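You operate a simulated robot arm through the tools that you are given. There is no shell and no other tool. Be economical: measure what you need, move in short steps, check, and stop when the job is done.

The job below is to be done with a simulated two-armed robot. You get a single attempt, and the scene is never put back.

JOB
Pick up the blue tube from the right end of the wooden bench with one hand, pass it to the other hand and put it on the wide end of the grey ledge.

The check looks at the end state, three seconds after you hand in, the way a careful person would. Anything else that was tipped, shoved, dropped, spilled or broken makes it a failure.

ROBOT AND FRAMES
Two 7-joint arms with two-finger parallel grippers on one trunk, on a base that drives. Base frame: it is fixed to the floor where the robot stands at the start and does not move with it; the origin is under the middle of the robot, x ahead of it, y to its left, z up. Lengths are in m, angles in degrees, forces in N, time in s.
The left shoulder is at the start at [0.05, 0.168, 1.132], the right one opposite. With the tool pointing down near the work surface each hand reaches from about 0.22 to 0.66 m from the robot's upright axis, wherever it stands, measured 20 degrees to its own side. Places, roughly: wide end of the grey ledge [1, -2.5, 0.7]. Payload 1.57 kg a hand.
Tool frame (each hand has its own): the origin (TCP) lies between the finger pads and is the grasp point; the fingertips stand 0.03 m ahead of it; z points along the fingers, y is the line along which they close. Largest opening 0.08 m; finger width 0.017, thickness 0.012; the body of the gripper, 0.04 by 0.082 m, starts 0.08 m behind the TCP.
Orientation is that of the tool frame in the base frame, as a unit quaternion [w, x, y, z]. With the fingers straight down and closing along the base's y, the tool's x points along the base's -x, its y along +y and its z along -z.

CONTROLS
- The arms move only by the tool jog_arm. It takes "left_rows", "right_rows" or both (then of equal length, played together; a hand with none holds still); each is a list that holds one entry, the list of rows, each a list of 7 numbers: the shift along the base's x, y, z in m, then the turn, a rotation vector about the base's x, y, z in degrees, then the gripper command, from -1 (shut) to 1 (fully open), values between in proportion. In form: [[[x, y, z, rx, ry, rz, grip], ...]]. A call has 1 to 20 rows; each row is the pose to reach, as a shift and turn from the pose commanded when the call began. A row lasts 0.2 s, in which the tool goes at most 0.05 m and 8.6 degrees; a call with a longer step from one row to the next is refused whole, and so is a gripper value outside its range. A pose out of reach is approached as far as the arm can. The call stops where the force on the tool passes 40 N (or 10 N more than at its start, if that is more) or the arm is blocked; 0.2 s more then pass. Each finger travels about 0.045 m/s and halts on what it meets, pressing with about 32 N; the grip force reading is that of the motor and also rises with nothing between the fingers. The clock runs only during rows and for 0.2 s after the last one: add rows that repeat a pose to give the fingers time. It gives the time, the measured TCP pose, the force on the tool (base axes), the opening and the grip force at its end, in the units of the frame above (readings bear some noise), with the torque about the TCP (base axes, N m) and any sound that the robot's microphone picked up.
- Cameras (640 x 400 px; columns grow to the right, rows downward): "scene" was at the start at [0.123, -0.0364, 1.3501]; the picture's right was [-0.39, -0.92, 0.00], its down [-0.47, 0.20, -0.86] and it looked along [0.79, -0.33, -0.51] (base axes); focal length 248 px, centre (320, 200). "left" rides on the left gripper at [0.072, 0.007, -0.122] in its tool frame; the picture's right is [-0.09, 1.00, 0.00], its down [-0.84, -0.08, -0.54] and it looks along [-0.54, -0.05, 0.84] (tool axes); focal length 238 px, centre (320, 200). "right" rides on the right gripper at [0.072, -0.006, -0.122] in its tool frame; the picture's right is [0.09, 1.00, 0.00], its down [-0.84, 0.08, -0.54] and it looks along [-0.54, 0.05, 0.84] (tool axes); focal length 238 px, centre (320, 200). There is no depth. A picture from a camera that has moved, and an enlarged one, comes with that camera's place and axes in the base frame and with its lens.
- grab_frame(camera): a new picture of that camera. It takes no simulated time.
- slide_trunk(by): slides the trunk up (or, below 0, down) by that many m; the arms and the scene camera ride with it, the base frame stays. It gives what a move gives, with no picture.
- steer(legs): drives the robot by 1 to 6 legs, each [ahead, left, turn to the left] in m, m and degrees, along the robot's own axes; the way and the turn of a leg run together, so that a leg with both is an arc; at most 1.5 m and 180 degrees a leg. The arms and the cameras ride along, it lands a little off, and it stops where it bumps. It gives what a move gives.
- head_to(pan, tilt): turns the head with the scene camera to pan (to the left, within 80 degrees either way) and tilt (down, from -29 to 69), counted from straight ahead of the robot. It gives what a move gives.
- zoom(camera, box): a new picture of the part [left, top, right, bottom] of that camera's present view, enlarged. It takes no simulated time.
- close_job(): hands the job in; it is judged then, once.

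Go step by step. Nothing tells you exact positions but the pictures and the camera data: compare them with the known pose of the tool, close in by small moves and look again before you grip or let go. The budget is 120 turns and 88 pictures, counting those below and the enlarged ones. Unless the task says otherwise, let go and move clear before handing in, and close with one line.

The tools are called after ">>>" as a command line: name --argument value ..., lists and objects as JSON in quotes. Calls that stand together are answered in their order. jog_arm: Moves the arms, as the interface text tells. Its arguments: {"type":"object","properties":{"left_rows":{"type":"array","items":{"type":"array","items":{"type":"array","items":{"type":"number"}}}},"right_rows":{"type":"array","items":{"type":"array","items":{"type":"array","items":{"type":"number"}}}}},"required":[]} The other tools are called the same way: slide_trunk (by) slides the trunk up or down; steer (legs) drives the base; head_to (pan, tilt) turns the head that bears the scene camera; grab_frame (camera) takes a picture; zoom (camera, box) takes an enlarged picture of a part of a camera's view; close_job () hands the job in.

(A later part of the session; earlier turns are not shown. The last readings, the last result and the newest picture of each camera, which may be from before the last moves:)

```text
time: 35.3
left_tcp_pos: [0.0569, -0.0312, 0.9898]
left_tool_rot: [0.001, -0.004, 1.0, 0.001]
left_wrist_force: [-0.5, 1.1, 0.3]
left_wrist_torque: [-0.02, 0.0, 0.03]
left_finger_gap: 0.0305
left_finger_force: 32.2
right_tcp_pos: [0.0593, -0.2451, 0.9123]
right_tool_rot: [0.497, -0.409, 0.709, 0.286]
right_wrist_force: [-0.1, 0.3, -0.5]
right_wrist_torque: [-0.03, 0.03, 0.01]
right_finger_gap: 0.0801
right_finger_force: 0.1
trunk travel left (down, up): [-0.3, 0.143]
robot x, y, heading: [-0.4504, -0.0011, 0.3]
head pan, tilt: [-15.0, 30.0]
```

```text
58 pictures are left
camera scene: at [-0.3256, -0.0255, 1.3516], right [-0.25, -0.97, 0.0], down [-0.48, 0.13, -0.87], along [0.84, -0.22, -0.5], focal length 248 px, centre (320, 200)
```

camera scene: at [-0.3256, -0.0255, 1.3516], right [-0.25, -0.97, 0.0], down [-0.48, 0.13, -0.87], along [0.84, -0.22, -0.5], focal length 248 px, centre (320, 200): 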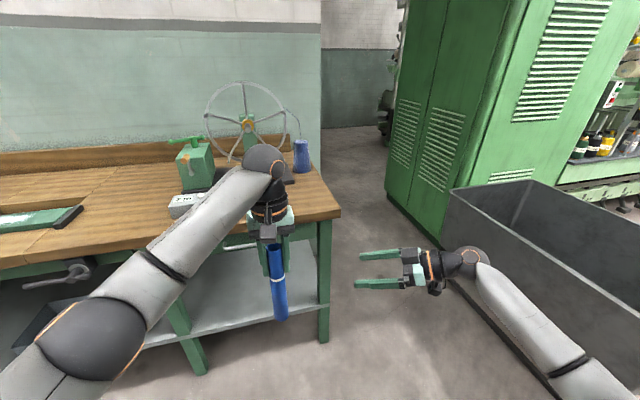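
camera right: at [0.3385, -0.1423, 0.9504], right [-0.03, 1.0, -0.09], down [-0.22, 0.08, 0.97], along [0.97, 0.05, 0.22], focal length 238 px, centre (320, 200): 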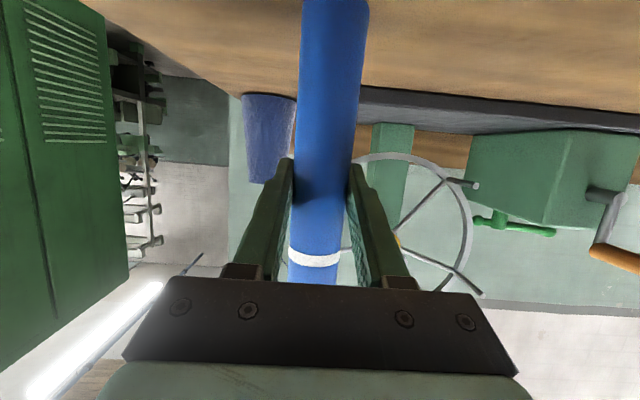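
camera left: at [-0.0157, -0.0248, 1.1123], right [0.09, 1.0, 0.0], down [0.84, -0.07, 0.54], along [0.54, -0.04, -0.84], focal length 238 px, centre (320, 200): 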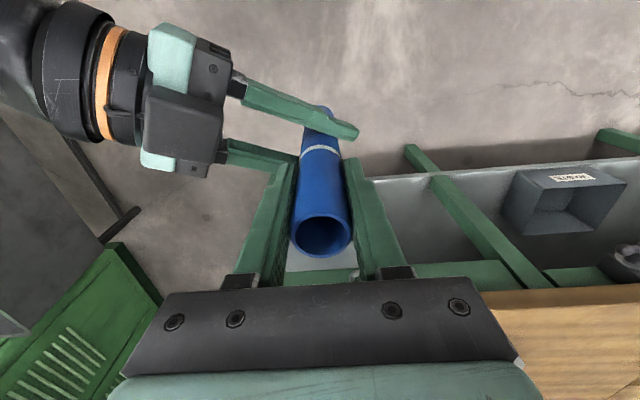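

The hand-over is done, and the left hand holds the tube upright. Next I'll look right to plan the drive around the bin.

>>> head_to --pan -75 --tilt 15

>>> grab_frame --camera "scene"

```text
time: 36.6
left_tcp_pos: [0.0572, -0.0308, 0.9905]
left_tool_rot: [0.001, -0.003, 1.0, 0.002]
left_wrist_force: [-1.0, 0.3, 0.3]
left_wrist_torque: [0.0, 0.02, 0.02]
left_finger_gap: 0.0308
left_finger_force: 32.4
right_tcp_pos: [0.0601, -0.2437, 0.9131]
right_tool_rot: [0.497, -0.409, 0.709, 0.287]
right_wrist_force: [0.4, 0.9, 0.0]
right_wrist_torque: [0.0, 0.01, 0.01]
right_finger_gap: 0.0801
right_finger_force: 0.1
trunk travel left (down, up): [-0.3, 0.143]
robot x, y, heading: [-0.4491, -0.0006, 0.3]
head pan, tilt: [-75.0, 15.0]
```

```text
57 pictures are left
camera scene: at [-0.3882, -0.0928, 1.3758], right [-0.96, -0.27, 0.0], down [-0.07, 0.25, -0.97], along [0.26, -0.93, -0.26], focal length 248 px, centre (320, 200)
```

scene: 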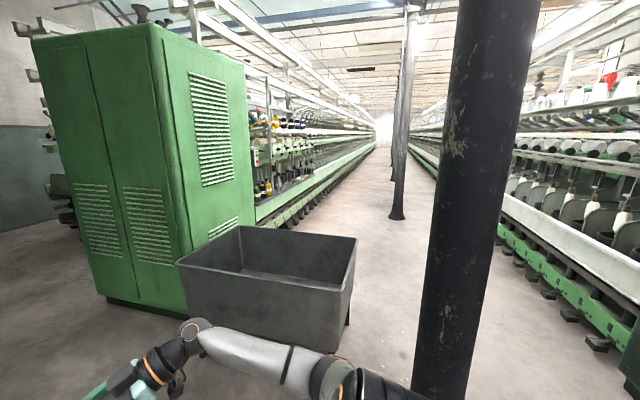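

A column stands close on the right, at about [-0.57, -0.7], and the gap between it and the bin is too narrow. So the route is back, past the column's far side and then along the aisle. I'll tuck the right arm first.

>>> jog_arm --right_rows '[[[0.01, -0.01, 0, 0, 0, -8, 1], [0.02, -0.02, 0, 0, 0, -16, 1], [0.03, -0.03, 0.01, 0, 0, -24, 1], [0.04, -0.04, 0.02, 0, 0, -32, 1], [0.05, -0.04, 0.03, 0, 0, -40, 1], [0.05, -0.04, 0.04, 0, 0, -48, 1], [0.05, -0.04, 0.05, 0, 0, -56, 1], [0.05, -0.04, 0.05, 0, 0, -60, 1], [0.05, -0.04, 0.05, 0, 0, -60, 1]]]'

>>> jog_arm --right_rows '[[[0, 0, 0.01, 0, 8, 0, 1], [0, 0, 0.02, 0, 16, 0, 1], [-0.01, 0, 0.03, 0, 24, 0, 1], [-0.03, 0, 0.04, 0, 32, 0, 1], [-0.05, 0, 0.06, 0, 40, 0, 1], [-0.07, 0, 0.08, 0, 48, 0, 1], [-0.09, 0, 0.1, 0, 56, 0, 1], [-0.11, 0, 0.12, 0, 64, 0, 1], [-0.13, 0, 0.14, 0, 70, 0, 1], [-0.13, 0, 0.14, 0, 70, 0, 1]]]'

>>> grab_frame --camera "scene"

```text
time: 38.6
left_tcp_pos: [0.0576, -0.03, 0.99]
left_tool_rot: [0.002, -0.004, 1.0, 0.001]
left_wrist_force: [0.5, -0.1, 0.1]
left_wrist_torque: [0.01, -0.02, 0.03]
left_finger_gap: 0.0303
left_finger_force: 32.4
right_tcp_pos: [0.1096, -0.2846, 0.9645]
right_tool_rot: [0.573, 0.002, 0.819, -0.001]
right_wrist_force: [-0.3, 0.0, -0.2]
right_wrist_torque: [-0.01, 0.0, 0.02]
right_finger_gap: 0.0801
right_finger_force: 0.1
trunk travel left (down, up): [-0.3, 0.143]
robot x, y, heading: [-0.4499, -0.0034, 0.6]
head pan, tilt: [-75.0, 15.0]
```

```text
time: 40.8
left_tcp_pos: [0.0572, -0.0292, 0.9912]
left_tool_rot: [0.001, -0.004, 1.0, 0.001]
left_wrist_force: [0.0, 0.5, 0.0]
left_wrist_torque: [-0.04, 0.01, 0.05]
left_finger_gap: 0.0304
left_finger_force: 32.0
right_tcp_pos: [-0.0201, -0.2856, 1.1027]
right_tool_rot: [-0.001, 0.0, 1.0, 0.001]
right_wrist_force: [-0.1, 0.4, 0.1]
right_wrist_torque: [0.02, 0.01, 0.01]
right_finger_gap: 0.0797
right_finger_force: 0.2
trunk travel left (down, up): [-0.3, 0.143]
robot x, y, heading: [-0.4538, 0.0011, 0.4]
head pan, tilt: [-75.0, 15.0]
```

```text
56 pictures are left
camera scene: at [-0.3881, -0.0929, 1.3757], right [-0.96, -0.27, 0.0], down [-0.07, 0.25, -0.97], along [0.26, -0.93, -0.26], focal length 248 px, centre (320, 200)
```

scene: 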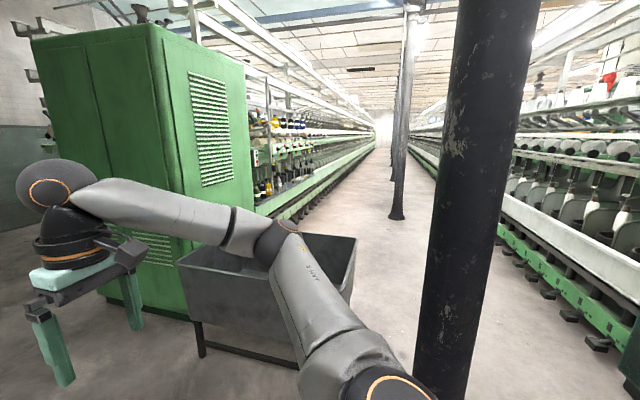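

The right arm is tucked. I'll tilt the head down to locate the column foot and the bin.

>>> head_to --pan -80 --tilt 45

>>> grab_frame --camera "scene"

```text
time: 41.7
left_tcp_pos: [0.0565, -0.0301, 0.9903]
left_tool_rot: [0.0, -0.003, 1.0, 0.001]
left_wrist_force: [0.2, 0.8, -0.2]
left_wrist_torque: [-0.02, -0.01, 0.0]
left_finger_gap: 0.0303
left_finger_force: 31.5
right_tcp_pos: [-0.0202, -0.285, 1.1031]
right_tool_rot: [0.0, -0.001, 1.0, 0.0]
right_wrist_force: [-0.4, 0.2, -0.4]
right_wrist_torque: [0.0, -0.02, -0.02]
right_finger_gap: 0.0803
right_finger_force: 0.0
trunk travel left (down, up): [-0.3, 0.143]
robot x, y, heading: [-0.4505, -0.0053, 0.4]
head pan, tilt: [-80.0, 45.0]
```

```text
55 pictures are left
camera scene: at [-0.3984, -0.0828, 1.329], right [-0.98, -0.18, 0.0], down [-0.13, 0.69, -0.71], along [0.13, -0.7, -0.71], focal length 248 px, centre (320, 200)
```

scene: 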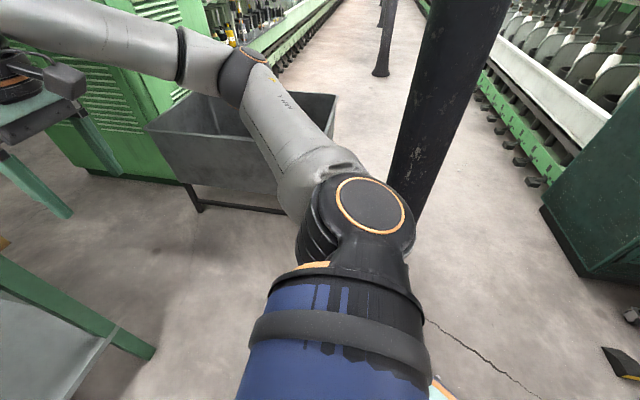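

The column foot is hidden by the arm, and it lies somewhere in y -0.7…-1.2. I'll turn 45° right in place and look again for the foot and the free floor behind.

>>> steer --legs '[[0, 0, -45]]'

>>> head_to --pan -60 --tilt 30

>>> grab_frame --camera "scene"

```text
time: 44.2
left_tcp_pos: [-0.1128, -0.3832, 0.9894]
left_tool_rot: [0.002, 0.381, 0.925, 0.001]
left_wrist_force: [-0.3, 0.2, 0.8]
left_wrist_torque: [-0.03, 0.0, 0.01]
left_finger_gap: 0.0303
left_finger_force: 32.1
right_tcp_pos: [-0.3476, -0.5078, 1.1028]
right_tool_rot: [0.0, 0.384, 0.923, -0.001]
right_wrist_force: [-0.5, -0.4, -0.3]
right_wrist_torque: [0.02, 0.02, -0.03]
right_finger_gap: 0.0802
right_finger_force: 0.0
trunk travel left (down, up): [-0.3, 0.143]
robot x, y, heading: [-0.4556, -0.0051, -44.9]
head pan, tilt: [-80.0, 45.0]
```

```text
time: 45.0
left_tcp_pos: [-0.1132, -0.3844, 0.9899]
left_tool_rot: [0.002, 0.38, 0.925, 0.0]
left_wrist_force: [0.0, -0.2, 0.5]
left_wrist_torque: [0.0, -0.04, 0.01]
left_finger_gap: 0.0305
left_finger_force: 33.1
right_tcp_pos: [-0.3476, -0.5085, 1.102]
right_tool_rot: [0.0, 0.384, 0.924, 0.0]
right_wrist_force: [-0.6, -0.7, -0.9]
right_wrist_torque: [0.02, -0.01, 0.0]
right_finger_gap: 0.0799
right_finger_force: 0.1
trunk travel left (down, up): [-0.3, 0.143]
robot x, y, heading: [-0.4542, -0.0012, -44.7]
head pan, tilt: [-60.0, 30.0]
```

```text
54 pictures are left
camera scene: at [-0.4477, -0.1187, 1.3515], right [-0.97, 0.25, 0.0], down [0.13, 0.48, -0.87], along [-0.22, -0.84, -0.5], focal length 248 px, centre (320, 200)
```

scene: 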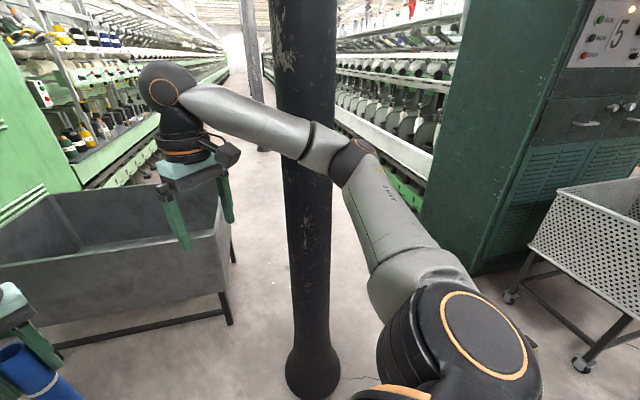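

The column foot is at [-0.565, -0.74], the bin's right side is at x ≈ -0.16, and the right-hand obstacles sit at x ≈ -1.9. A lane at x ≈ -1.27 is therefore free. I'll check the floor toward -x.

>>> head_to --pan -80 --tilt 30

>>> grab_frame --camera "scene"

```text
time: 45.8
left_tcp_pos: [-0.1142, -0.3829, 0.9904]
left_tool_rot: [0.001, 0.38, 0.925, 0.001]
left_wrist_force: [0.0, -0.7, 0.3]
left_wrist_torque: [-0.01, -0.02, 0.01]
left_finger_gap: 0.0305
left_finger_force: 32.2
right_tcp_pos: [-0.3481, -0.5093, 1.1018]
right_tool_rot: [0.0, 0.383, 0.924, -0.001]
right_wrist_force: [-0.1, 0.6, -0.4]
right_wrist_torque: [-0.03, 0.03, -0.04]
right_finger_gap: 0.08
right_finger_force: 0.1
trunk travel left (down, up): [-0.3, 0.143]
robot x, y, heading: [-0.4506, -0.004, -44.7]
head pan, tilt: [-80.0, 30.0]
```

```text
53 pictures are left
camera scene: at [-0.4761, -0.1056, 1.3516], right [-0.82, 0.57, 0.0], down [0.28, 0.41, -0.87], along [-0.49, -0.71, -0.5], focal length 248 px, centre (320, 200)
```

scene: 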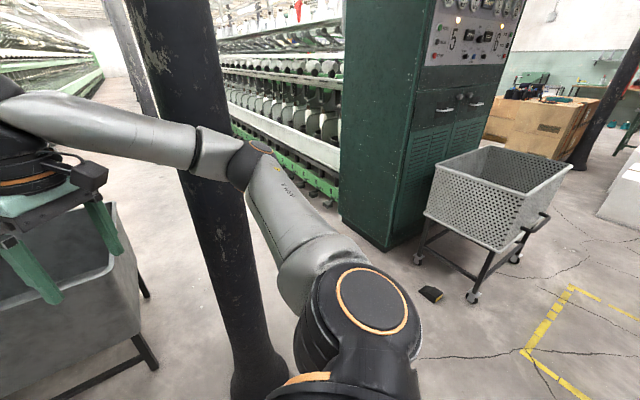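

The floor toward -x is clear; a small item lies at [-1.70, -0.60] and I'll avoid it. I'll straighten up, back to x ≈ -1.2, then turn to face the aisle.

>>> steer --legs '[[0, 0, 45], [-0.75, 0, 0]]'

>>> steer --legs '[[0, 0, -90]]'

>>> head_to --pan 15 --tilt 25

>>> grab_frame --camera "scene"

```text
time: 51.9
left_tcp_pos: [-0.6715, -0.0327, 0.9907]
left_tool_rot: [0.002, -0.001, 1.0, 0.001]
left_wrist_force: [-0.8, -0.1, 0.1]
left_wrist_torque: [0.04, 0.0, -0.04]
left_finger_gap: 0.0305
left_finger_force: 32.1
right_tcp_pos: [-0.7499, -0.2878, 1.1022]
right_tool_rot: [0.0, 0.003, 1.0, -0.001]
right_wrist_force: [-0.2, -1.1, 0.2]
right_wrist_torque: [-0.02, 0.01, -0.01]
right_finger_gap: 0.08
right_finger_force: 0.0
trunk travel left (down, up): [-0.3, 0.143]
robot x, y, heading: [-1.1805, -0.0012, -0.0]
head pan, tilt: [-80.0, 30.0]
```

```text
time: 56.1
left_tcp_pos: [-1.219, -0.5107, 0.9897]
left_tool_rot: [0.0, 0.71, 0.704, 0.0]
left_wrist_force: [0.0, 0.4, -0.3]
left_wrist_torque: [-0.01, -0.04, -0.01]
left_finger_gap: 0.0306
left_finger_force: 31.6
right_tcp_pos: [-1.4719, -0.4303, 1.1027]
right_tool_rot: [-0.001, 0.712, 0.702, -0.001]
right_wrist_force: [-0.8, 0.2, -0.6]
right_wrist_torque: [0.03, -0.02, -0.02]
right_finger_gap: 0.0799
right_finger_force: 0.0
trunk travel left (down, up): [-0.3, 0.143]
robot x, y, heading: [-1.1871, -0.0027, -90.5]
head pan, tilt: [-80.0, 30.0]
```

```text
time: 57.8
left_tcp_pos: [-1.2191, -0.5119, 0.9906]
left_tool_rot: [0.001, 0.711, 0.703, 0.001]
left_wrist_force: [-0.2, -0.4, 0.8]
left_wrist_torque: [0.04, 0.01, -0.02]
left_finger_gap: 0.0301
left_finger_force: 31.8
right_tcp_pos: [-1.4709, -0.4294, 1.1035]
right_tool_rot: [0.0, 0.713, 0.702, 0.0]
right_wrist_force: [0.3, 0.8, 0.2]
right_wrist_torque: [-0.01, -0.03, -0.04]
right_finger_gap: 0.0802
right_finger_force: 0.1
trunk travel left (down, up): [-0.3, 0.143]
robot x, y, heading: [-1.1865, -0.0021, -90.3]
head pan, tilt: [15.0, 25.0]
```

```text
52 pictures are left
camera scene: at [-1.1586, -0.1322, 1.3595], right [-0.97, -0.25, 0.0], down [-0.11, 0.41, -0.91], along [0.23, -0.88, -0.42], focal length 248 px, centre (320, 200)
```

scene: 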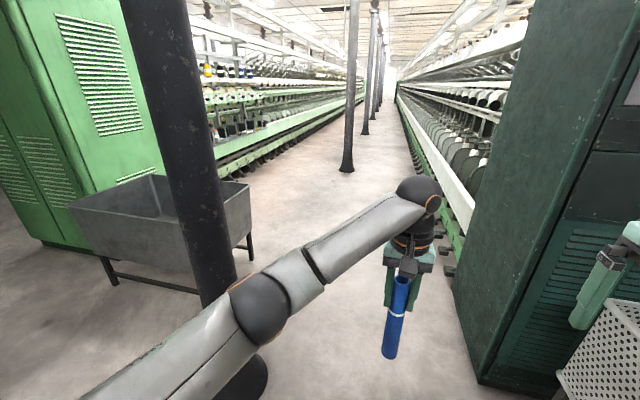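

The lane is clear: the column is to the left and the dark cabinet at x ≈ -1.75 to the right. I'll drive ahead with a slight shift left, then look toward the ledge.

>>> steer --legs '[[0.15, 0.05, 0.3], [1.1, 0, 0], [1.0, 0, 0]]'

>>> head_to --pan 80 --tilt 20

>>> grab_frame --camera "scene"

```text
time: 69.2
left_tcp_pos: [-1.2229, -2.7586, 0.9905]
left_tool_rot: [0.002, 0.717, 0.697, 0.001]
left_wrist_force: [-0.8, -0.2, 0.7]
left_wrist_torque: [0.03, 0.01, 0.0]
left_finger_gap: 0.0303
left_finger_force: 32.3
right_tcp_pos: [-1.4746, -2.6725, 1.1022]
right_tool_rot: [-0.001, 0.72, 0.694, -0.001]
right_wrist_force: [-0.2, 0.5, 0.1]
right_wrist_torque: [-0.02, -0.06, 0.01]
right_finger_gap: 0.0801
right_finger_force: 0.0
trunk travel left (down, up): [-0.3, 0.143]
robot x, y, heading: [-1.1746, -2.2492, -91.5]
head pan, tilt: [15.0, 25.0]
```

```text
time: 70.6
left_tcp_pos: [-1.2236, -2.7565, 0.9896]
left_tool_rot: [0.003, 0.716, 0.698, -0.001]
left_wrist_force: [-0.3, -0.5, 0.8]
left_wrist_torque: [0.0, 0.02, 0.03]
left_finger_gap: 0.0303
left_finger_force: 32.4
right_tcp_pos: [-1.4744, -2.672, 1.1022]
right_tool_rot: [0.0, 0.719, 0.695, -0.001]
right_wrist_force: [0.2, 0.4, -0.3]
right_wrist_torque: [0.02, -0.01, 0.0]
right_finger_gap: 0.0801
right_finger_force: 0.0
trunk travel left (down, up): [-0.3, 0.143]
robot x, y, heading: [-1.1791, -2.2497, -91.8]
head pan, tilt: [80.0, 20.0]
```

```text
51 pictures are left
camera scene: at [-1.0863, -2.3087, 1.3676], right [-0.2, -0.98, 0.0], down [-0.34, 0.07, -0.94], along [0.92, -0.19, -0.34], focal length 248 px, centre (320, 200)
```

scene: 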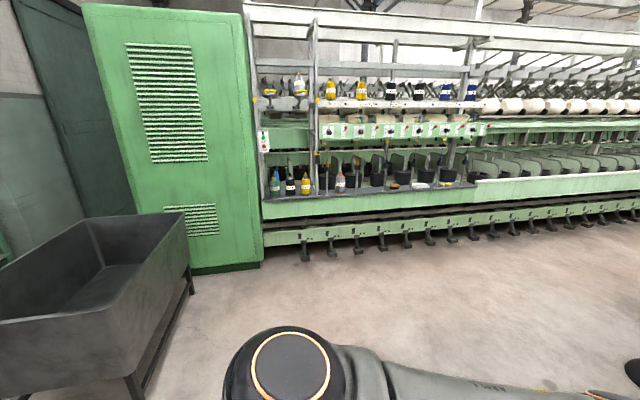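

The ledge is visible ahead, on the green machine next to the cabinet, with bottles on it. I'll zoom in on it.

>>> zoom --camera "scene" --box '[240, 110, 500, 270]'

```text
2.46 times, centred on (370, 190) of scene
camera zoom: at [-1.0863, -2.3087, 1.3676], right [-0.2, -0.98, 0.0], down [-0.34, 0.07, -0.94], along [0.92, -0.19, -0.34], focal length 610 px, centre (197, 225)
```

zoom: 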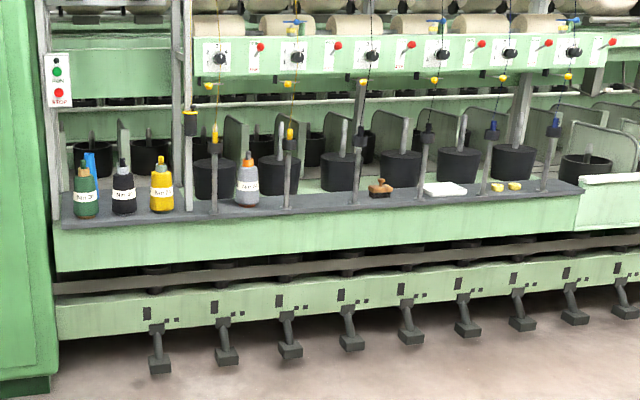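

The ledge's wide (left) end is about x 0.84–1.15 and y from -2.25 down. Bottles stand near its front edge at y ≈ -2.33, -2.46 and -2.6. I'll turn to face it and drive closer.

>>> steer --legs '[[0, 0, 91.8]]'

>>> steer --legs '[[1.2, -0.35, 0]]'

>>> head_to --pan 5 --tilt 30

>>> grab_frame --camera "scene"

```text
time: 74.9
left_tcp_pos: [-0.6652, -2.2715, 0.9896]
left_tool_rot: [0.002, -0.01, 1.0, 0.002]
left_wrist_force: [-0.3, -0.4, 0.4]
left_wrist_torque: [0.01, 0.01, 0.02]
left_finger_gap: 0.0305
left_finger_force: 32.1
right_tcp_pos: [-0.7402, -2.5269, 1.1011]
right_tool_rot: [0.0, -0.006, 1.0, 0.0]
right_wrist_force: [0.1, 0.8, -0.6]
right_wrist_torque: [0.0, 0.0, 0.0]
right_finger_gap: 0.08
right_finger_force: 0.0
trunk travel left (down, up): [-0.3, 0.143]
robot x, y, heading: [-1.1789, -2.2444, 1.2]
head pan, tilt: [80.0, 20.0]
```

```text
time: 81.3
left_tcp_pos: [0.5575, -2.6197, 0.9906]
left_tool_rot: [0.001, 0.003, 1.0, 0.001]
left_wrist_force: [0.0, 0.5, -0.2]
left_wrist_torque: [-0.02, 0.0, -0.01]
left_finger_gap: 0.0302
left_finger_force: 31.9
right_tcp_pos: [0.4763, -2.874, 1.1022]
right_tool_rot: [0.001, 0.008, 1.0, -0.001]
right_wrist_force: [0.6, 0.7, 0.7]
right_wrist_torque: [0.0, 0.03, -0.02]
right_finger_gap: 0.0801
right_finger_force: 0.0
trunk travel left (down, up): [-0.3, 0.143]
robot x, y, heading: [0.0448, -2.5785, -0.5]
head pan, tilt: [80.0, 20.0]
```

```text
time: 82.8
left_tcp_pos: [0.5577, -2.6194, 0.9899]
left_tool_rot: [0.002, 0.004, 1.0, 0.001]
left_wrist_force: [0.2, 0.1, 0.2]
left_wrist_torque: [-0.01, -0.02, 0.0]
left_finger_gap: 0.0304
left_finger_force: 32.0
right_tcp_pos: [0.4768, -2.8738, 1.1034]
right_tool_rot: [0.0, 0.008, 1.0, -0.001]
right_wrist_force: [0.6, -0.2, 0.7]
right_wrist_torque: [0.0, 0.01, 0.01]
right_finger_gap: 0.08
right_finger_force: 0.1
trunk travel left (down, up): [-0.3, 0.143]
robot x, y, heading: [0.0399, -2.5842, -0.6]
head pan, tilt: [5.0, 30.0]
```

```text
49 pictures are left
camera scene: at [0.1776, -2.5784, 1.3516], right [0.08, -1.0, 0.0], down [-0.5, -0.04, -0.87], along [0.86, 0.07, -0.5], focal length 248 px, centre (320, 200)
```

scene: 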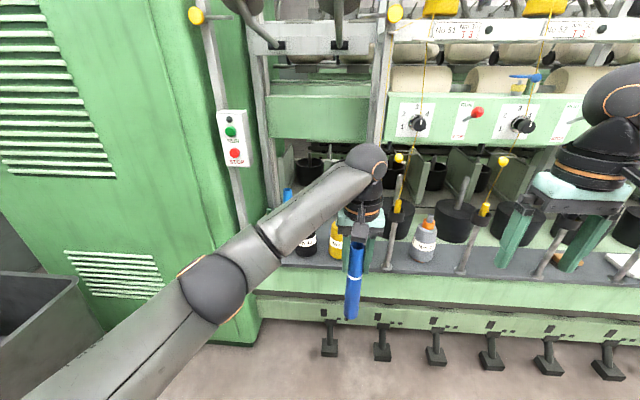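

The left arm hides the wide end, so I'll check the left camera.

>>> grab_frame --camera "left"

>>> zoom --camera "scene" --box '[240, 140, 480, 330]'

```text
48 pictures are left
camera left: at [0.4845, -2.6134, 1.1123], right [0.1, 0.99, 0.0], down [0.83, -0.09, 0.54], along [0.54, -0.05, -0.84], focal length 238 px, centre (320, 200)
```

left: 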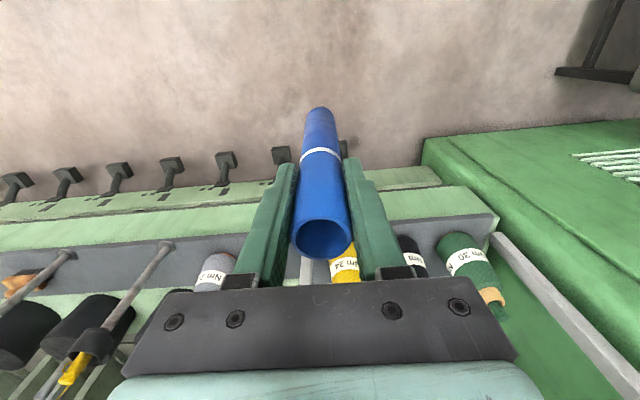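

```text
2.11 times, centred on (360, 235) of scene
camera zoom: at [0.1776, -2.5784, 1.3516], right [0.08, -1.0, 0.0], down [-0.5, -0.04, -0.87], along [0.86, 0.07, -0.5], focal length 522 px, centre (236, 126)
```

zoom: 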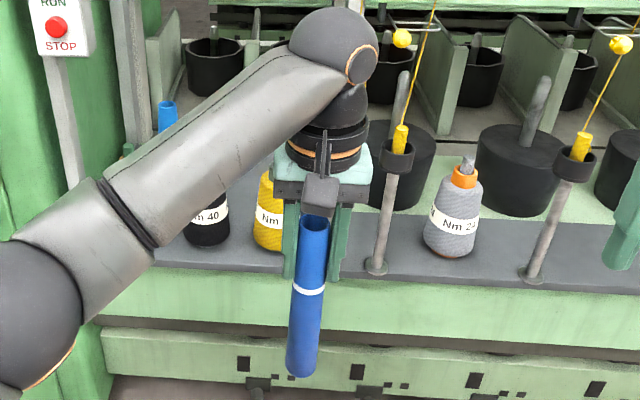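

The forearm blocks the view of the wide end. I'll shift the robot 0.35 m left so I can look at it to the right of the left hand.

>>> steer --legs '[[0, 0.35, 0.6]]'

>>> head_to --pan -20 --tilt 35

>>> grab_frame --camera "scene"

>>> zoom --camera "scene" --box '[220, 120, 440, 290]'

```text
time: 86.4
left_tcp_pos: [0.5582, -2.2728, 0.9902]
left_tool_rot: [0.001, 0.001, 1.0, 0.001]
left_wrist_force: [0.6, -0.5, -0.1]
left_wrist_torque: [-0.01, 0.03, 0.0]
left_finger_gap: 0.0305
left_finger_force: 32.1
right_tcp_pos: [0.4803, -2.5265, 1.1031]
right_tool_rot: [0.0, 0.005, 1.0, -0.001]
right_wrist_force: [0.2, 0.3, -0.3]
right_wrist_torque: [-0.01, -0.01, 0.01]
right_finger_gap: 0.0801
right_finger_force: 0.0
trunk travel left (down, up): [-0.3, 0.143]
robot x, y, heading: [0.0499, -2.2396, -0.3]
head pan, tilt: [5.0, 30.0]
```

```text
time: 87.3
left_tcp_pos: [0.5586, -2.2724, 0.9907]
left_tool_rot: [0.002, 0.002, 1.0, 0.001]
left_wrist_force: [-0.4, 0.0, -0.4]
left_wrist_torque: [0.0, 0.01, -0.01]
left_finger_gap: 0.0305
left_finger_force: 31.7
right_tcp_pos: [0.479, -2.5261, 1.1041]
right_tool_rot: [0.0, 0.005, 1.0, -0.002]
right_wrist_force: [0.4, 0.7, 0.5]
right_wrist_torque: [0.05, 0.02, -0.02]
right_finger_gap: 0.08
right_finger_force: 0.1
trunk travel left (down, up): [-0.3, 0.143]
robot x, y, heading: [0.0483, -2.2408, 0.0]
head pan, tilt: [-20.0, 35.0]
```

```text
46 pictures are left
camera scene: at [0.1718, -2.2705, 1.3438], right [-0.34, -0.94, 0.0], down [-0.54, 0.2, -0.82], along [0.77, -0.28, -0.57], focal length 248 px, centre (320, 200)
```

scene: 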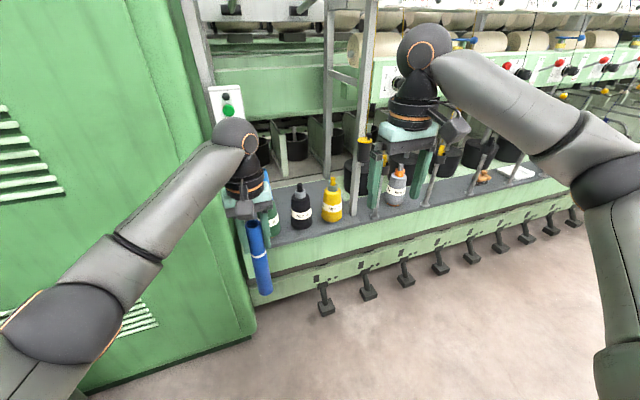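

```text
2.35 times, centred on (330, 205) of scene
camera zoom: at [0.1718, -2.2705, 1.3438], right [-0.34, -0.94, 0.0], down [-0.54, 0.2, -0.82], along [0.77, -0.28, -0.57], focal length 583 px, centre (296, 188)
```

zoom: 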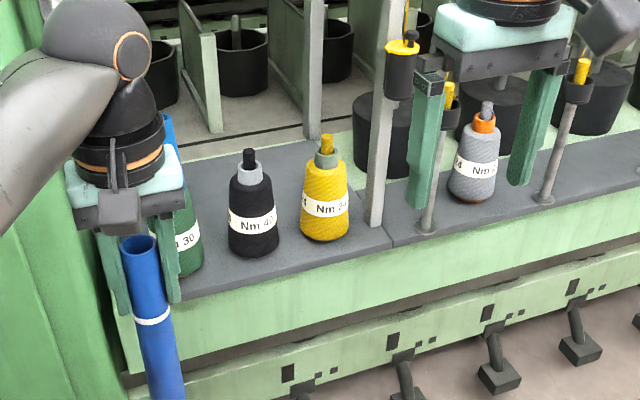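

The wide end spans x 0.82–1.21 and y -2.3 to -2.68, with green, black and yellow bottles along the front and another blue tube behind the green one. The free space is behind the bottles, around [1.04, -2.52]. I'll retract the right hand, set the left hand more to its side, shift back right and look at what hangs above.

>>> jog_arm --right_rows '[[[-0.03, 0, 0.01, 0, 0, 0, 1], [-0.06, 0, 0.02, 0, 0, 0, 1], [-0.09, 0, 0.03, 0, 0, 0, 1], [-0.12, 0, 0.04, 0, 0, 0, 1], [-0.15, 0, 0.05, 0, 0, 0, 1], [-0.15, 0, 0.05, 0, 0, 0, 1]]]' --left_rows '[[[0, 0.02, 0.01, 0, 0, 0, -1], [0.01, 0.04, 0.02, 0, 0, 0, -1], [0.02, 0.06, 0.03, 0, 0, 0, -1], [0.03, 0.09, 0.04, 0, 0, 0, -1], [0.04, 0.13, 0.05, 0, 0, 0, -1], [0.04, 0.13, 0.05, 0, 0, 0, -1]]]'

>>> steer --legs '[[0, -0.38, 0]]'

>>> head_to --pan 8 --tilt 5

>>> grab_frame --camera "scene"

```text
time: 88.7
left_tcp_pos: [0.5997, -2.143, 1.0401]
left_tool_rot: [0.002, 0.001, 1.0, 0.0]
left_wrist_force: [0.4, -0.1, -0.6]
left_wrist_torque: [-0.03, 0.0, 0.01]
left_finger_gap: 0.0304
left_finger_force: 31.3
right_tcp_pos: [0.3283, -2.5248, 1.1536]
right_tool_rot: [-0.001, 0.005, 1.0, -0.001]
right_wrist_force: [0.3, -0.3, -0.4]
right_wrist_torque: [-0.02, 0.0, -0.01]
right_finger_gap: 0.0801
right_finger_force: 0.0
trunk travel left (down, up): [-0.3, 0.143]
robot x, y, heading: [0.0495, -2.2365, -0.1]
head pan, tilt: [-20.0, 35.0]
```

```text
time: 92.6
left_tcp_pos: [0.5992, -2.5238, 1.0407]
left_tool_rot: [0.001, 0.002, 1.0, 0.001]
left_wrist_force: [0.2, -0.3, -0.1]
left_wrist_torque: [-0.01, 0.0, -0.01]
left_finger_gap: 0.0304
left_finger_force: 31.9
right_tcp_pos: [0.3274, -2.9043, 1.1543]
right_tool_rot: [0.0, 0.007, 1.0, 0.0]
right_wrist_force: [0.2, -0.3, 0.2]
right_wrist_torque: [0.0, 0.02, -0.02]
right_finger_gap: 0.08
right_finger_force: 0.0
trunk travel left (down, up): [-0.3, 0.143]
robot x, y, heading: [0.046, -2.6183, -0.3]
head pan, tilt: [-20.0, 35.0]
```

```text
time: 93.5
left_tcp_pos: [0.5983, -2.5236, 1.0406]
left_tool_rot: [0.002, 0.002, 1.0, 0.001]
left_wrist_force: [0.3, 0.3, -0.3]
left_wrist_torque: [0.01, 0.0, 0.03]
left_finger_gap: 0.0303
left_finger_force: 32.3
right_tcp_pos: [0.3253, -2.9048, 1.154]
right_tool_rot: [-0.001, 0.006, 1.0, -0.001]
right_wrist_force: [-0.1, -0.4, 0.5]
right_wrist_torque: [-0.01, 0.04, -0.01]
right_finger_gap: 0.0799
right_finger_force: 0.2
trunk travel left (down, up): [-0.3, 0.143]
robot x, y, heading: [0.0461, -2.6185, -0.3]
head pan, tilt: [8.0, 5.0]
```

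```text
44 pictures are left
camera scene: at [0.1789, -2.6074, 1.3919], right [0.13, -0.99, 0.0], down [-0.09, -0.01, -1.0], along [0.99, 0.13, -0.09], focal length 248 px, centre (320, 200)
```

scene: 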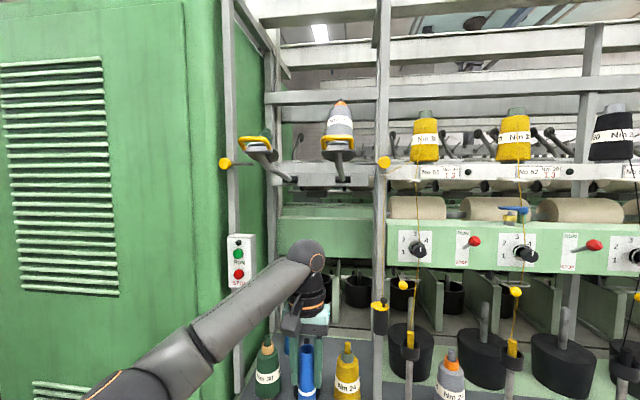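

Overhead, the rail sits at z ≈ 1.36 or higher, while the left wrist tops out at TCP + 0.25, so there is room. I'll raise the trunk a little to clear the bottle caps and advance partway.

>>> slide_trunk --by 0.035

>>> steer --legs '[[0.18, 0, 0.3]]'

>>> head_to --pan 5 --tilt 35

>>> grab_frame --camera "scene"

>>> grab_frame --camera "left"

```text
time: 94.3
left_tcp_pos: [0.5985, -2.5244, 1.0745]
left_tool_rot: [0.001, 0.003, 1.0, 0.001]
left_wrist_force: [0.3, 0.0, -1.0]
left_wrist_torque: [-0.05, 0.05, 0.0]
left_finger_gap: 0.0305
left_finger_force: 32.3
right_tcp_pos: [0.3268, -2.9052, 1.1893]
right_tool_rot: [0.0, 0.006, 1.0, -0.001]
right_wrist_force: [0.3, 0.4, -0.7]
right_wrist_torque: [0.02, 0.03, 0.01]
right_finger_gap: 0.08
right_finger_force: 0.1
trunk travel left (down, up): [-0.335, 0.108]
robot x, y, heading: [0.0482, -2.6213, -0.1]
head pan, tilt: [8.0, 5.0]
```

```text
time: 95.8
left_tcp_pos: [0.7789, -2.5205, 1.074]
left_tool_rot: [0.001, -0.002, 1.0, 0.001]
left_wrist_force: [1.0, 0.2, -0.6]
left_wrist_torque: [0.01, 0.01, 0.01]
left_finger_gap: 0.0305
left_finger_force: 32.3
right_tcp_pos: [0.5091, -2.9036, 1.1891]
right_tool_rot: [0.0, 0.002, 1.0, 0.0]
right_wrist_force: [-0.6, 1.1, 0.7]
right_wrist_torque: [0.01, 0.01, -0.02]
right_finger_gap: 0.0798
right_finger_force: 0.1
trunk travel left (down, up): [-0.335, 0.108]
robot x, y, heading: [0.2289, -2.619, -0.1]
head pan, tilt: [8.0, 5.0]
```

```text
time: 96.8
left_tcp_pos: [0.7788, -2.5212, 1.075]
left_tool_rot: [0.002, 0.0, 1.0, 0.002]
left_wrist_force: [-0.1, -0.5, -0.1]
left_wrist_torque: [-0.03, -0.02, -0.04]
left_finger_gap: 0.0303
left_finger_force: 31.6
right_tcp_pos: [0.5083, -2.9033, 1.1875]
right_tool_rot: [0.0, 0.002, 1.0, -0.001]
right_wrist_force: [-1.0, 0.2, -0.7]
right_wrist_torque: [0.0, -0.02, 0.0]
right_finger_gap: 0.0799
right_finger_force: 0.0
trunk travel left (down, up): [-0.335, 0.108]
robot x, y, heading: [0.2285, -2.6155, 0.1]
head pan, tilt: [5.0, 35.0]
```

```text
43 pictures are left
camera scene: at [0.3562, -2.612, 1.3788], right [0.09, -1.0, 0.0], down [-0.57, -0.05, -0.82], along [0.82, 0.07, -0.57], focal length 248 px, centre (320, 200)
```

scene: 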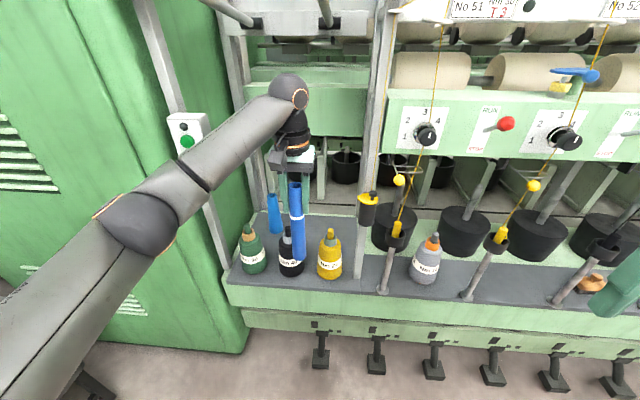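

```text
42 pictures are left
camera left: at [0.7056, -2.515, 1.1973], right [0.09, 1.0, 0.0], down [0.84, -0.08, 0.54], along [0.54, -0.05, -0.84], focal length 238 px, centre (320, 200)
```

left: 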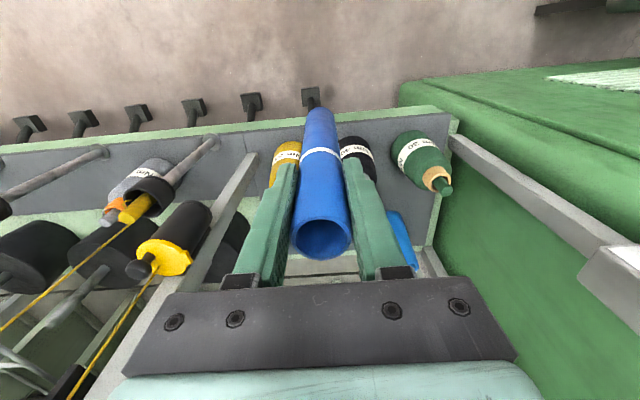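

The left elbow would come close to the RUN/STOP post if I drove straight in. I'll shift the robot right and stretch the arm more, which pulls the elbow in toward the line to the target.

>>> steer --legs '[[-0.06, -0.085, 0]]'

>>> jog_arm --left_rows '[[[0.015, 0.02, 0, 0, 0, 0, -1], [0.03, 0.045, 0, 0, 0, 0, -1], [0.045, 0.065, 0, 0, 0, 0, -1], [0.06, 0.085, 0, 0, 0, 0, -1], [0.06, 0.085, 0, 0, 0, 0, -1]]]'

>>> grab_frame --camera "scene"

```text
time: 98.2
left_tcp_pos: [0.7209, -2.6063, 1.0755]
left_tool_rot: [0.001, 0.0, 1.0, 0.002]
left_wrist_force: [0.2, 0.0, 0.5]
left_wrist_torque: [0.01, -0.01, -0.01]
left_finger_gap: 0.0303
left_finger_force: 32.0
right_tcp_pos: [0.4492, -2.9885, 1.188]
right_tool_rot: [-0.001, 0.004, 1.0, -0.001]
right_wrist_force: [0.1, 0.6, -0.3]
right_wrist_torque: [0.03, -0.02, 0.0]
right_finger_gap: 0.0801
right_finger_force: 0.1
trunk travel left (down, up): [-0.335, 0.108]
robot x, y, heading: [0.1719, -2.7047, -0.0]
head pan, tilt: [5.0, 35.0]
```

```text
time: 99.4
left_tcp_pos: [0.7808, -2.5194, 1.076]
left_tool_rot: [0.001, 0.001, 1.0, 0.001]
left_wrist_force: [-0.3, -0.4, 0.0]
left_wrist_torque: [0.04, -0.02, 0.01]
left_finger_gap: 0.0304
left_finger_force: 31.9
right_tcp_pos: [0.4499, -2.9869, 1.1882]
right_tool_rot: [0.0, 0.004, 1.0, -0.001]
right_wrist_force: [0.3, 0.0, 0.6]
right_wrist_torque: [-0.05, 0.01, 0.02]
right_finger_gap: 0.08
right_finger_force: 0.1
trunk travel left (down, up): [-0.335, 0.108]
robot x, y, heading: [0.1716, -2.7027, 0.2]
head pan, tilt: [5.0, 35.0]
```

```text
41 pictures are left
camera scene: at [0.2974, -2.6966, 1.3788], right [0.09, -1.0, 0.0], down [-0.57, -0.05, -0.82], along [0.82, 0.07, -0.57], focal length 248 px, centre (320, 200)
```

scene: 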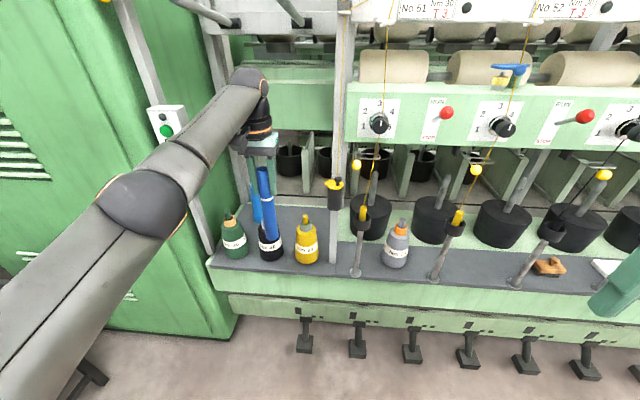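

The arm is extended and the elbow is tucked in at about y -2.47, well clear of the post. I'll advance half the remaining distance.

>>> steer --legs '[[0.12, 0, 0]]'

>>> grab_frame --camera "scene"

>>> grab_frame --camera "left"

```text
time: 100.6
left_tcp_pos: [0.8995, -2.5199, 1.0746]
left_tool_rot: [0.002, -0.001, 1.0, 0.001]
left_wrist_force: [0.5, -0.2, 0.1]
left_wrist_torque: [-0.01, 0.02, 0.02]
left_finger_gap: 0.0304
left_finger_force: 32.4
right_tcp_pos: [0.5696, -2.988, 1.189]
right_tool_rot: [0.0, 0.002, 1.0, -0.001]
right_wrist_force: [-0.2, 0.4, -0.3]
right_wrist_torque: [0.02, 0.02, -0.03]
right_finger_gap: 0.08
right_finger_force: 0.0
trunk travel left (down, up): [-0.335, 0.108]
robot x, y, heading: [0.2903, -2.7031, -0.1]
head pan, tilt: [5.0, 35.0]
```

```text
40 pictures are left
camera scene: at [0.4174, -2.6964, 1.3786], right [0.09, -1.0, 0.0], down [-0.57, -0.05, -0.82], along [0.82, 0.07, -0.57], focal length 248 px, centre (320, 200)
```

scene: 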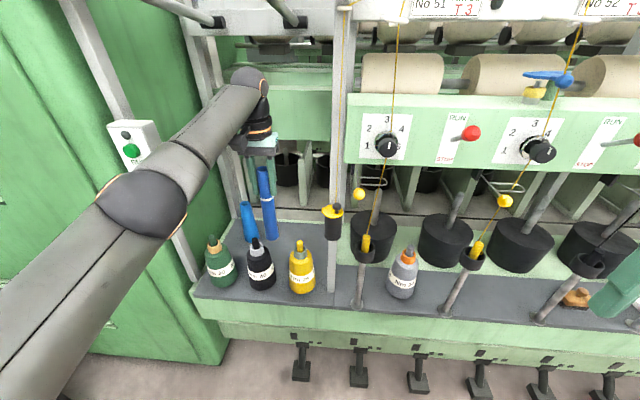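

```text
39 pictures are left
camera left: at [0.8281, -2.5139, 1.197], right [0.09, 1.0, 0.0], down [0.84, -0.08, 0.54], along [0.54, -0.05, -0.84], focal length 238 px, centre (320, 200)
```

left: 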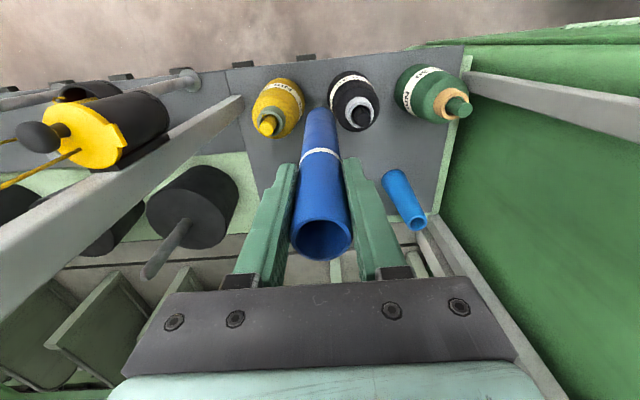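

The left camera shows a clear patch behind the yellow and black bottles, left of the second blue tube, which is at [1.09, -2.37]. I'll advance to x ≈ 1.025.

>>> steer --legs '[[0.125, 0, 0]]'

>>> grab_frame --camera "left"

>>> grab_frame --camera "scene"

```text
time: 101.9
left_tcp_pos: [1.025, -2.5202, 1.0755]
left_tool_rot: [0.002, -0.002, 1.0, 0.001]
left_wrist_force: [0.1, 0.5, -0.8]
left_wrist_torque: [-0.02, 0.02, 0.02]
left_finger_gap: 0.0304
left_finger_force: 32.3
right_tcp_pos: [0.6935, -2.9882, 1.1892]
right_tool_rot: [0.001, 0.003, 1.0, -0.001]
right_wrist_force: [0.6, 0.2, -0.5]
right_wrist_torque: [-0.02, -0.02, 0.02]
right_finger_gap: 0.0799
right_finger_force: 0.1
trunk travel left (down, up): [-0.335, 0.108]
robot x, y, heading: [0.41, -2.7067, 0.1]
head pan, tilt: [5.0, 35.0]
```

```text
38 pictures are left
camera left: at [0.9525, -2.5137, 1.1971], right [0.09, 1.0, 0.0], down [0.84, -0.08, 0.54], along [0.54, -0.05, -0.84], focal length 238 px, centre (320, 200)
```

left: 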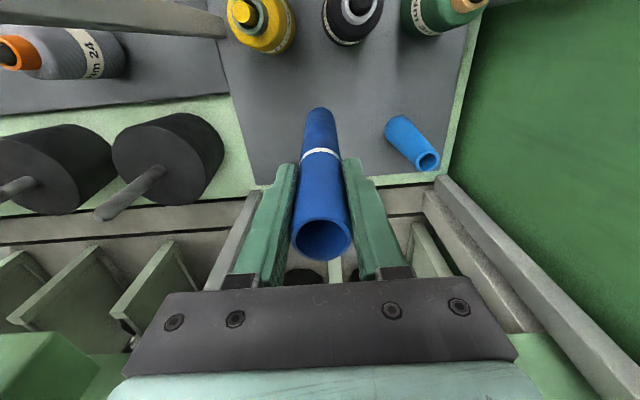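

```text
37 pictures are left
camera scene: at [0.5418, -2.6962, 1.3786], right [0.09, -1.0, 0.0], down [-0.57, -0.05, -0.82], along [0.82, 0.07, -0.57], focal length 248 px, centre (320, 200)
```

scene: 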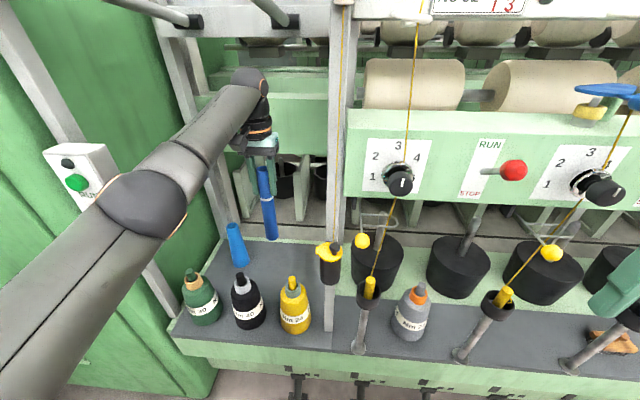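

Everything is clear below. I'll lower the trunk so that the tube's foot ends about 3 cm above the ledge, then check.

>>> slide_trunk --by -0.1

>>> slide_trunk --by -0.07

>>> grab_frame --camera "left"

>>> grab_frame --camera "scene"

```text
time: 103.2
left_tcp_pos: [1.0242, -2.5199, 0.9759]
left_tool_rot: [0.002, 0.0, 1.0, 0.0]
left_wrist_force: [-0.4, 0.5, 0.4]
left_wrist_torque: [0.0, 0.0, 0.01]
left_finger_gap: 0.0309
left_finger_force: 32.0
right_tcp_pos: [0.6927, -2.9876, 1.0899]
right_tool_rot: [0.0, 0.002, 1.0, 0.0]
right_wrist_force: [0.1, 0.6, 0.0]
right_wrist_torque: [0.01, 0.01, -0.02]
right_finger_gap: 0.0801
right_finger_force: 0.0
trunk travel left (down, up): [-0.235, 0.208]
robot x, y, heading: [0.413, -2.702, 0.3]
head pan, tilt: [5.0, 35.0]
```

```text
time: 104.3
left_tcp_pos: [1.0248, -2.5203, 0.9056]
left_tool_rot: [0.003, -0.001, 1.0, 0.001]
left_wrist_force: [-0.9, -0.7, 0.0]
left_wrist_torque: [0.04, -0.01, 0.01]
left_finger_gap: 0.0304
left_finger_force: 31.7
right_tcp_pos: [0.6929, -2.9862, 1.0182]
right_tool_rot: [0.0, 0.003, 1.0, -0.001]
right_wrist_force: [-0.1, -0.3, -0.3]
right_wrist_torque: [-0.02, 0.03, -0.02]
right_finger_gap: 0.0801
right_finger_force: 0.0
trunk travel left (down, up): [-0.165, 0.278]
robot x, y, heading: [0.4147, -2.7022, 0.3]
head pan, tilt: [5.0, 35.0]
```

```text
36 pictures are left
camera left: at [0.9516, -2.5137, 1.0277], right [0.09, 1.0, 0.0], down [0.84, -0.08, 0.54], along [0.54, -0.05, -0.84], focal length 238 px, centre (320, 200)
```

left: 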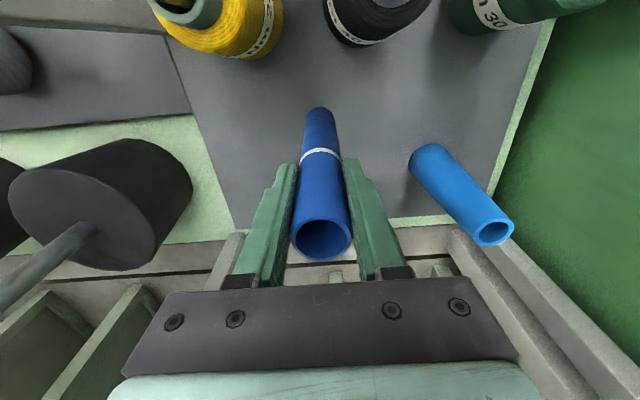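

```text
35 pictures are left
camera scene: at [0.5406, -2.6962, 1.2088], right [0.09, -1.0, 0.0], down [-0.57, -0.05, -0.82], along [0.82, 0.07, -0.57], focal length 248 px, centre (320, 200)
```

scene: 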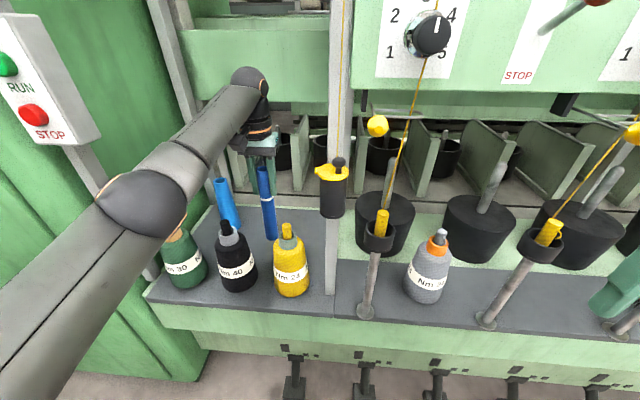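

The tube's foot hovers about 3 cm above the free patch. I'll lower it gently with the arm and watch the force.

>>> jog_arm --left_rows '[[[0, 0, -0.008, 0, 0, 0, -1], [0, 0, -0.016, 0, 0, 0, -1], [0, 0, -0.022, 0, 0, 0, -1], [0, 0, -0.022, 0, 0, 0, -1]]]'

>>> zoom --camera "scene" --box '[190, 140, 350, 310]'

```text
time: 105.3
left_tcp_pos: [1.0242, -2.5205, 0.8829]
left_tool_rot: [0.003, 0.0, 1.0, 0.001]
left_wrist_force: [1.3, 0.1, 0.3]
left_wrist_torque: [0.0, 0.02, 0.06]
left_finger_gap: 0.0301
left_finger_force: 31.9
right_tcp_pos: [0.6928, -2.9878, 1.019]
right_tool_rot: [0.0, 0.002, 1.0, -0.001]
right_wrist_force: [0.4, 0.0, -1.2]
right_wrist_torque: [0.0, 0.01, -0.02]
right_finger_gap: 0.0799
right_finger_force: 0.1
trunk travel left (down, up): [-0.165, 0.278]
robot x, y, heading: [0.4147, -2.7063, 0.1]
head pan, tilt: [5.0, 35.0]
```

```text
2.35 times, centred on (270, 225) of scene
camera zoom: at [0.5408, -2.6962, 1.2088], right [0.09, -1.0, 0.0], down [-0.57, -0.05, -0.82], along [0.82, 0.07, -0.57], focal length 583 px, centre (438, 141)
```

zoom: 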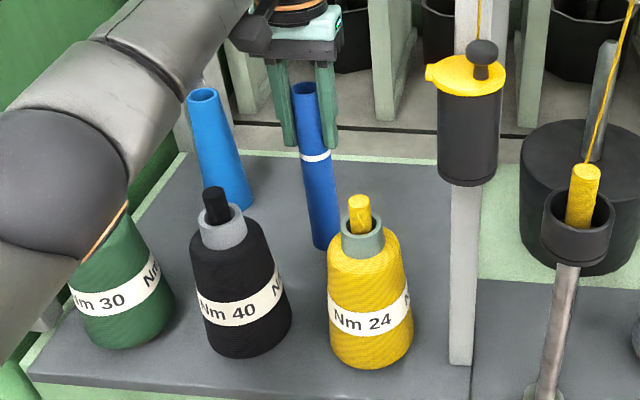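

The tube is about 1 cm above the ledge. I'll continue in small steps.

>>> jog_arm --left_rows '[[[0, 0, -0.003, 0, 0, 0, -1], [0, 0, -0.006, 0, 0, 0, -1], [0, 0, -0.006, 0, 0, 0, -1]]]'

>>> jog_arm --left_rows '[[[0, 0, -0.002, 0, 0, 0, -1], [0, 0, -0.002, 0, 0, 0, -1]]]'

>>> jog_arm --left_rows '[[[0, 0, -0.002, 0, 0, 0, -1], [0, 0, -0.002, 0, 0, 0, -1]]]'

```text
time: 106.1
left_tcp_pos: [1.0233, -2.5202, 0.878]
left_tool_rot: [0.002, -0.001, 1.0, 0.001]
left_wrist_force: [-0.1, 0.0, -0.1]
left_wrist_torque: [0.01, -0.03, 0.02]
left_finger_gap: 0.0305
left_finger_force: 32.1
right_tcp_pos: [0.6939, -2.987, 1.0184]
right_tool_rot: [-0.001, 0.002, 1.0, -0.002]
right_wrist_force: [-0.2, 0.0, -0.3]
right_wrist_torque: [0.04, 0.01, -0.04]
right_finger_gap: 0.0799
right_finger_force: 0.0
trunk travel left (down, up): [-0.165, 0.278]
robot x, y, heading: [0.4127, -2.7034, -0.0]
head pan, tilt: [5.0, 35.0]
```

```text
time: 106.7
left_tcp_pos: [1.0244, -2.52, 0.8748]
left_tool_rot: [0.002, -0.001, 1.0, 0.002]
left_wrist_force: [-0.3, 1.4, -0.4]
left_wrist_torque: [0.0, 0.02, 0.01]
left_finger_gap: 0.0303
left_finger_force: 32.5
right_tcp_pos: [0.6926, -2.988, 1.0187]
right_tool_rot: [0.0, 0.002, 1.0, -0.001]
right_wrist_force: [-0.4, -0.4, -0.5]
right_wrist_torque: [0.0, 0.03, 0.01]
right_finger_gap: 0.08
right_finger_force: 0.0
trunk travel left (down, up): [-0.165, 0.278]
robot x, y, heading: [0.4117, -2.7033, 0.1]
head pan, tilt: [5.0, 35.0]
```

```text
time: 107.3
left_tcp_pos: [1.0233, -2.5192, 0.8731]
left_tool_rot: [0.002, -0.001, 1.0, 0.0]
left_wrist_force: [0.0, 0.2, -1.5]
left_wrist_torque: [0.0, -0.04, -0.02]
left_finger_gap: 0.0305
left_finger_force: 32.0
right_tcp_pos: [0.6927, -2.988, 1.0187]
right_tool_rot: [-0.001, 0.002, 1.0, -0.001]
right_wrist_force: [0.7, 0.1, 0.9]
right_wrist_torque: [0.0, 0.01, 0.0]
right_finger_gap: 0.0799
right_finger_force: 0.1
trunk travel left (down, up): [-0.165, 0.278]
robot x, y, heading: [0.4113, -2.7016, 0.3]
head pan, tilt: [5.0, 35.0]
```

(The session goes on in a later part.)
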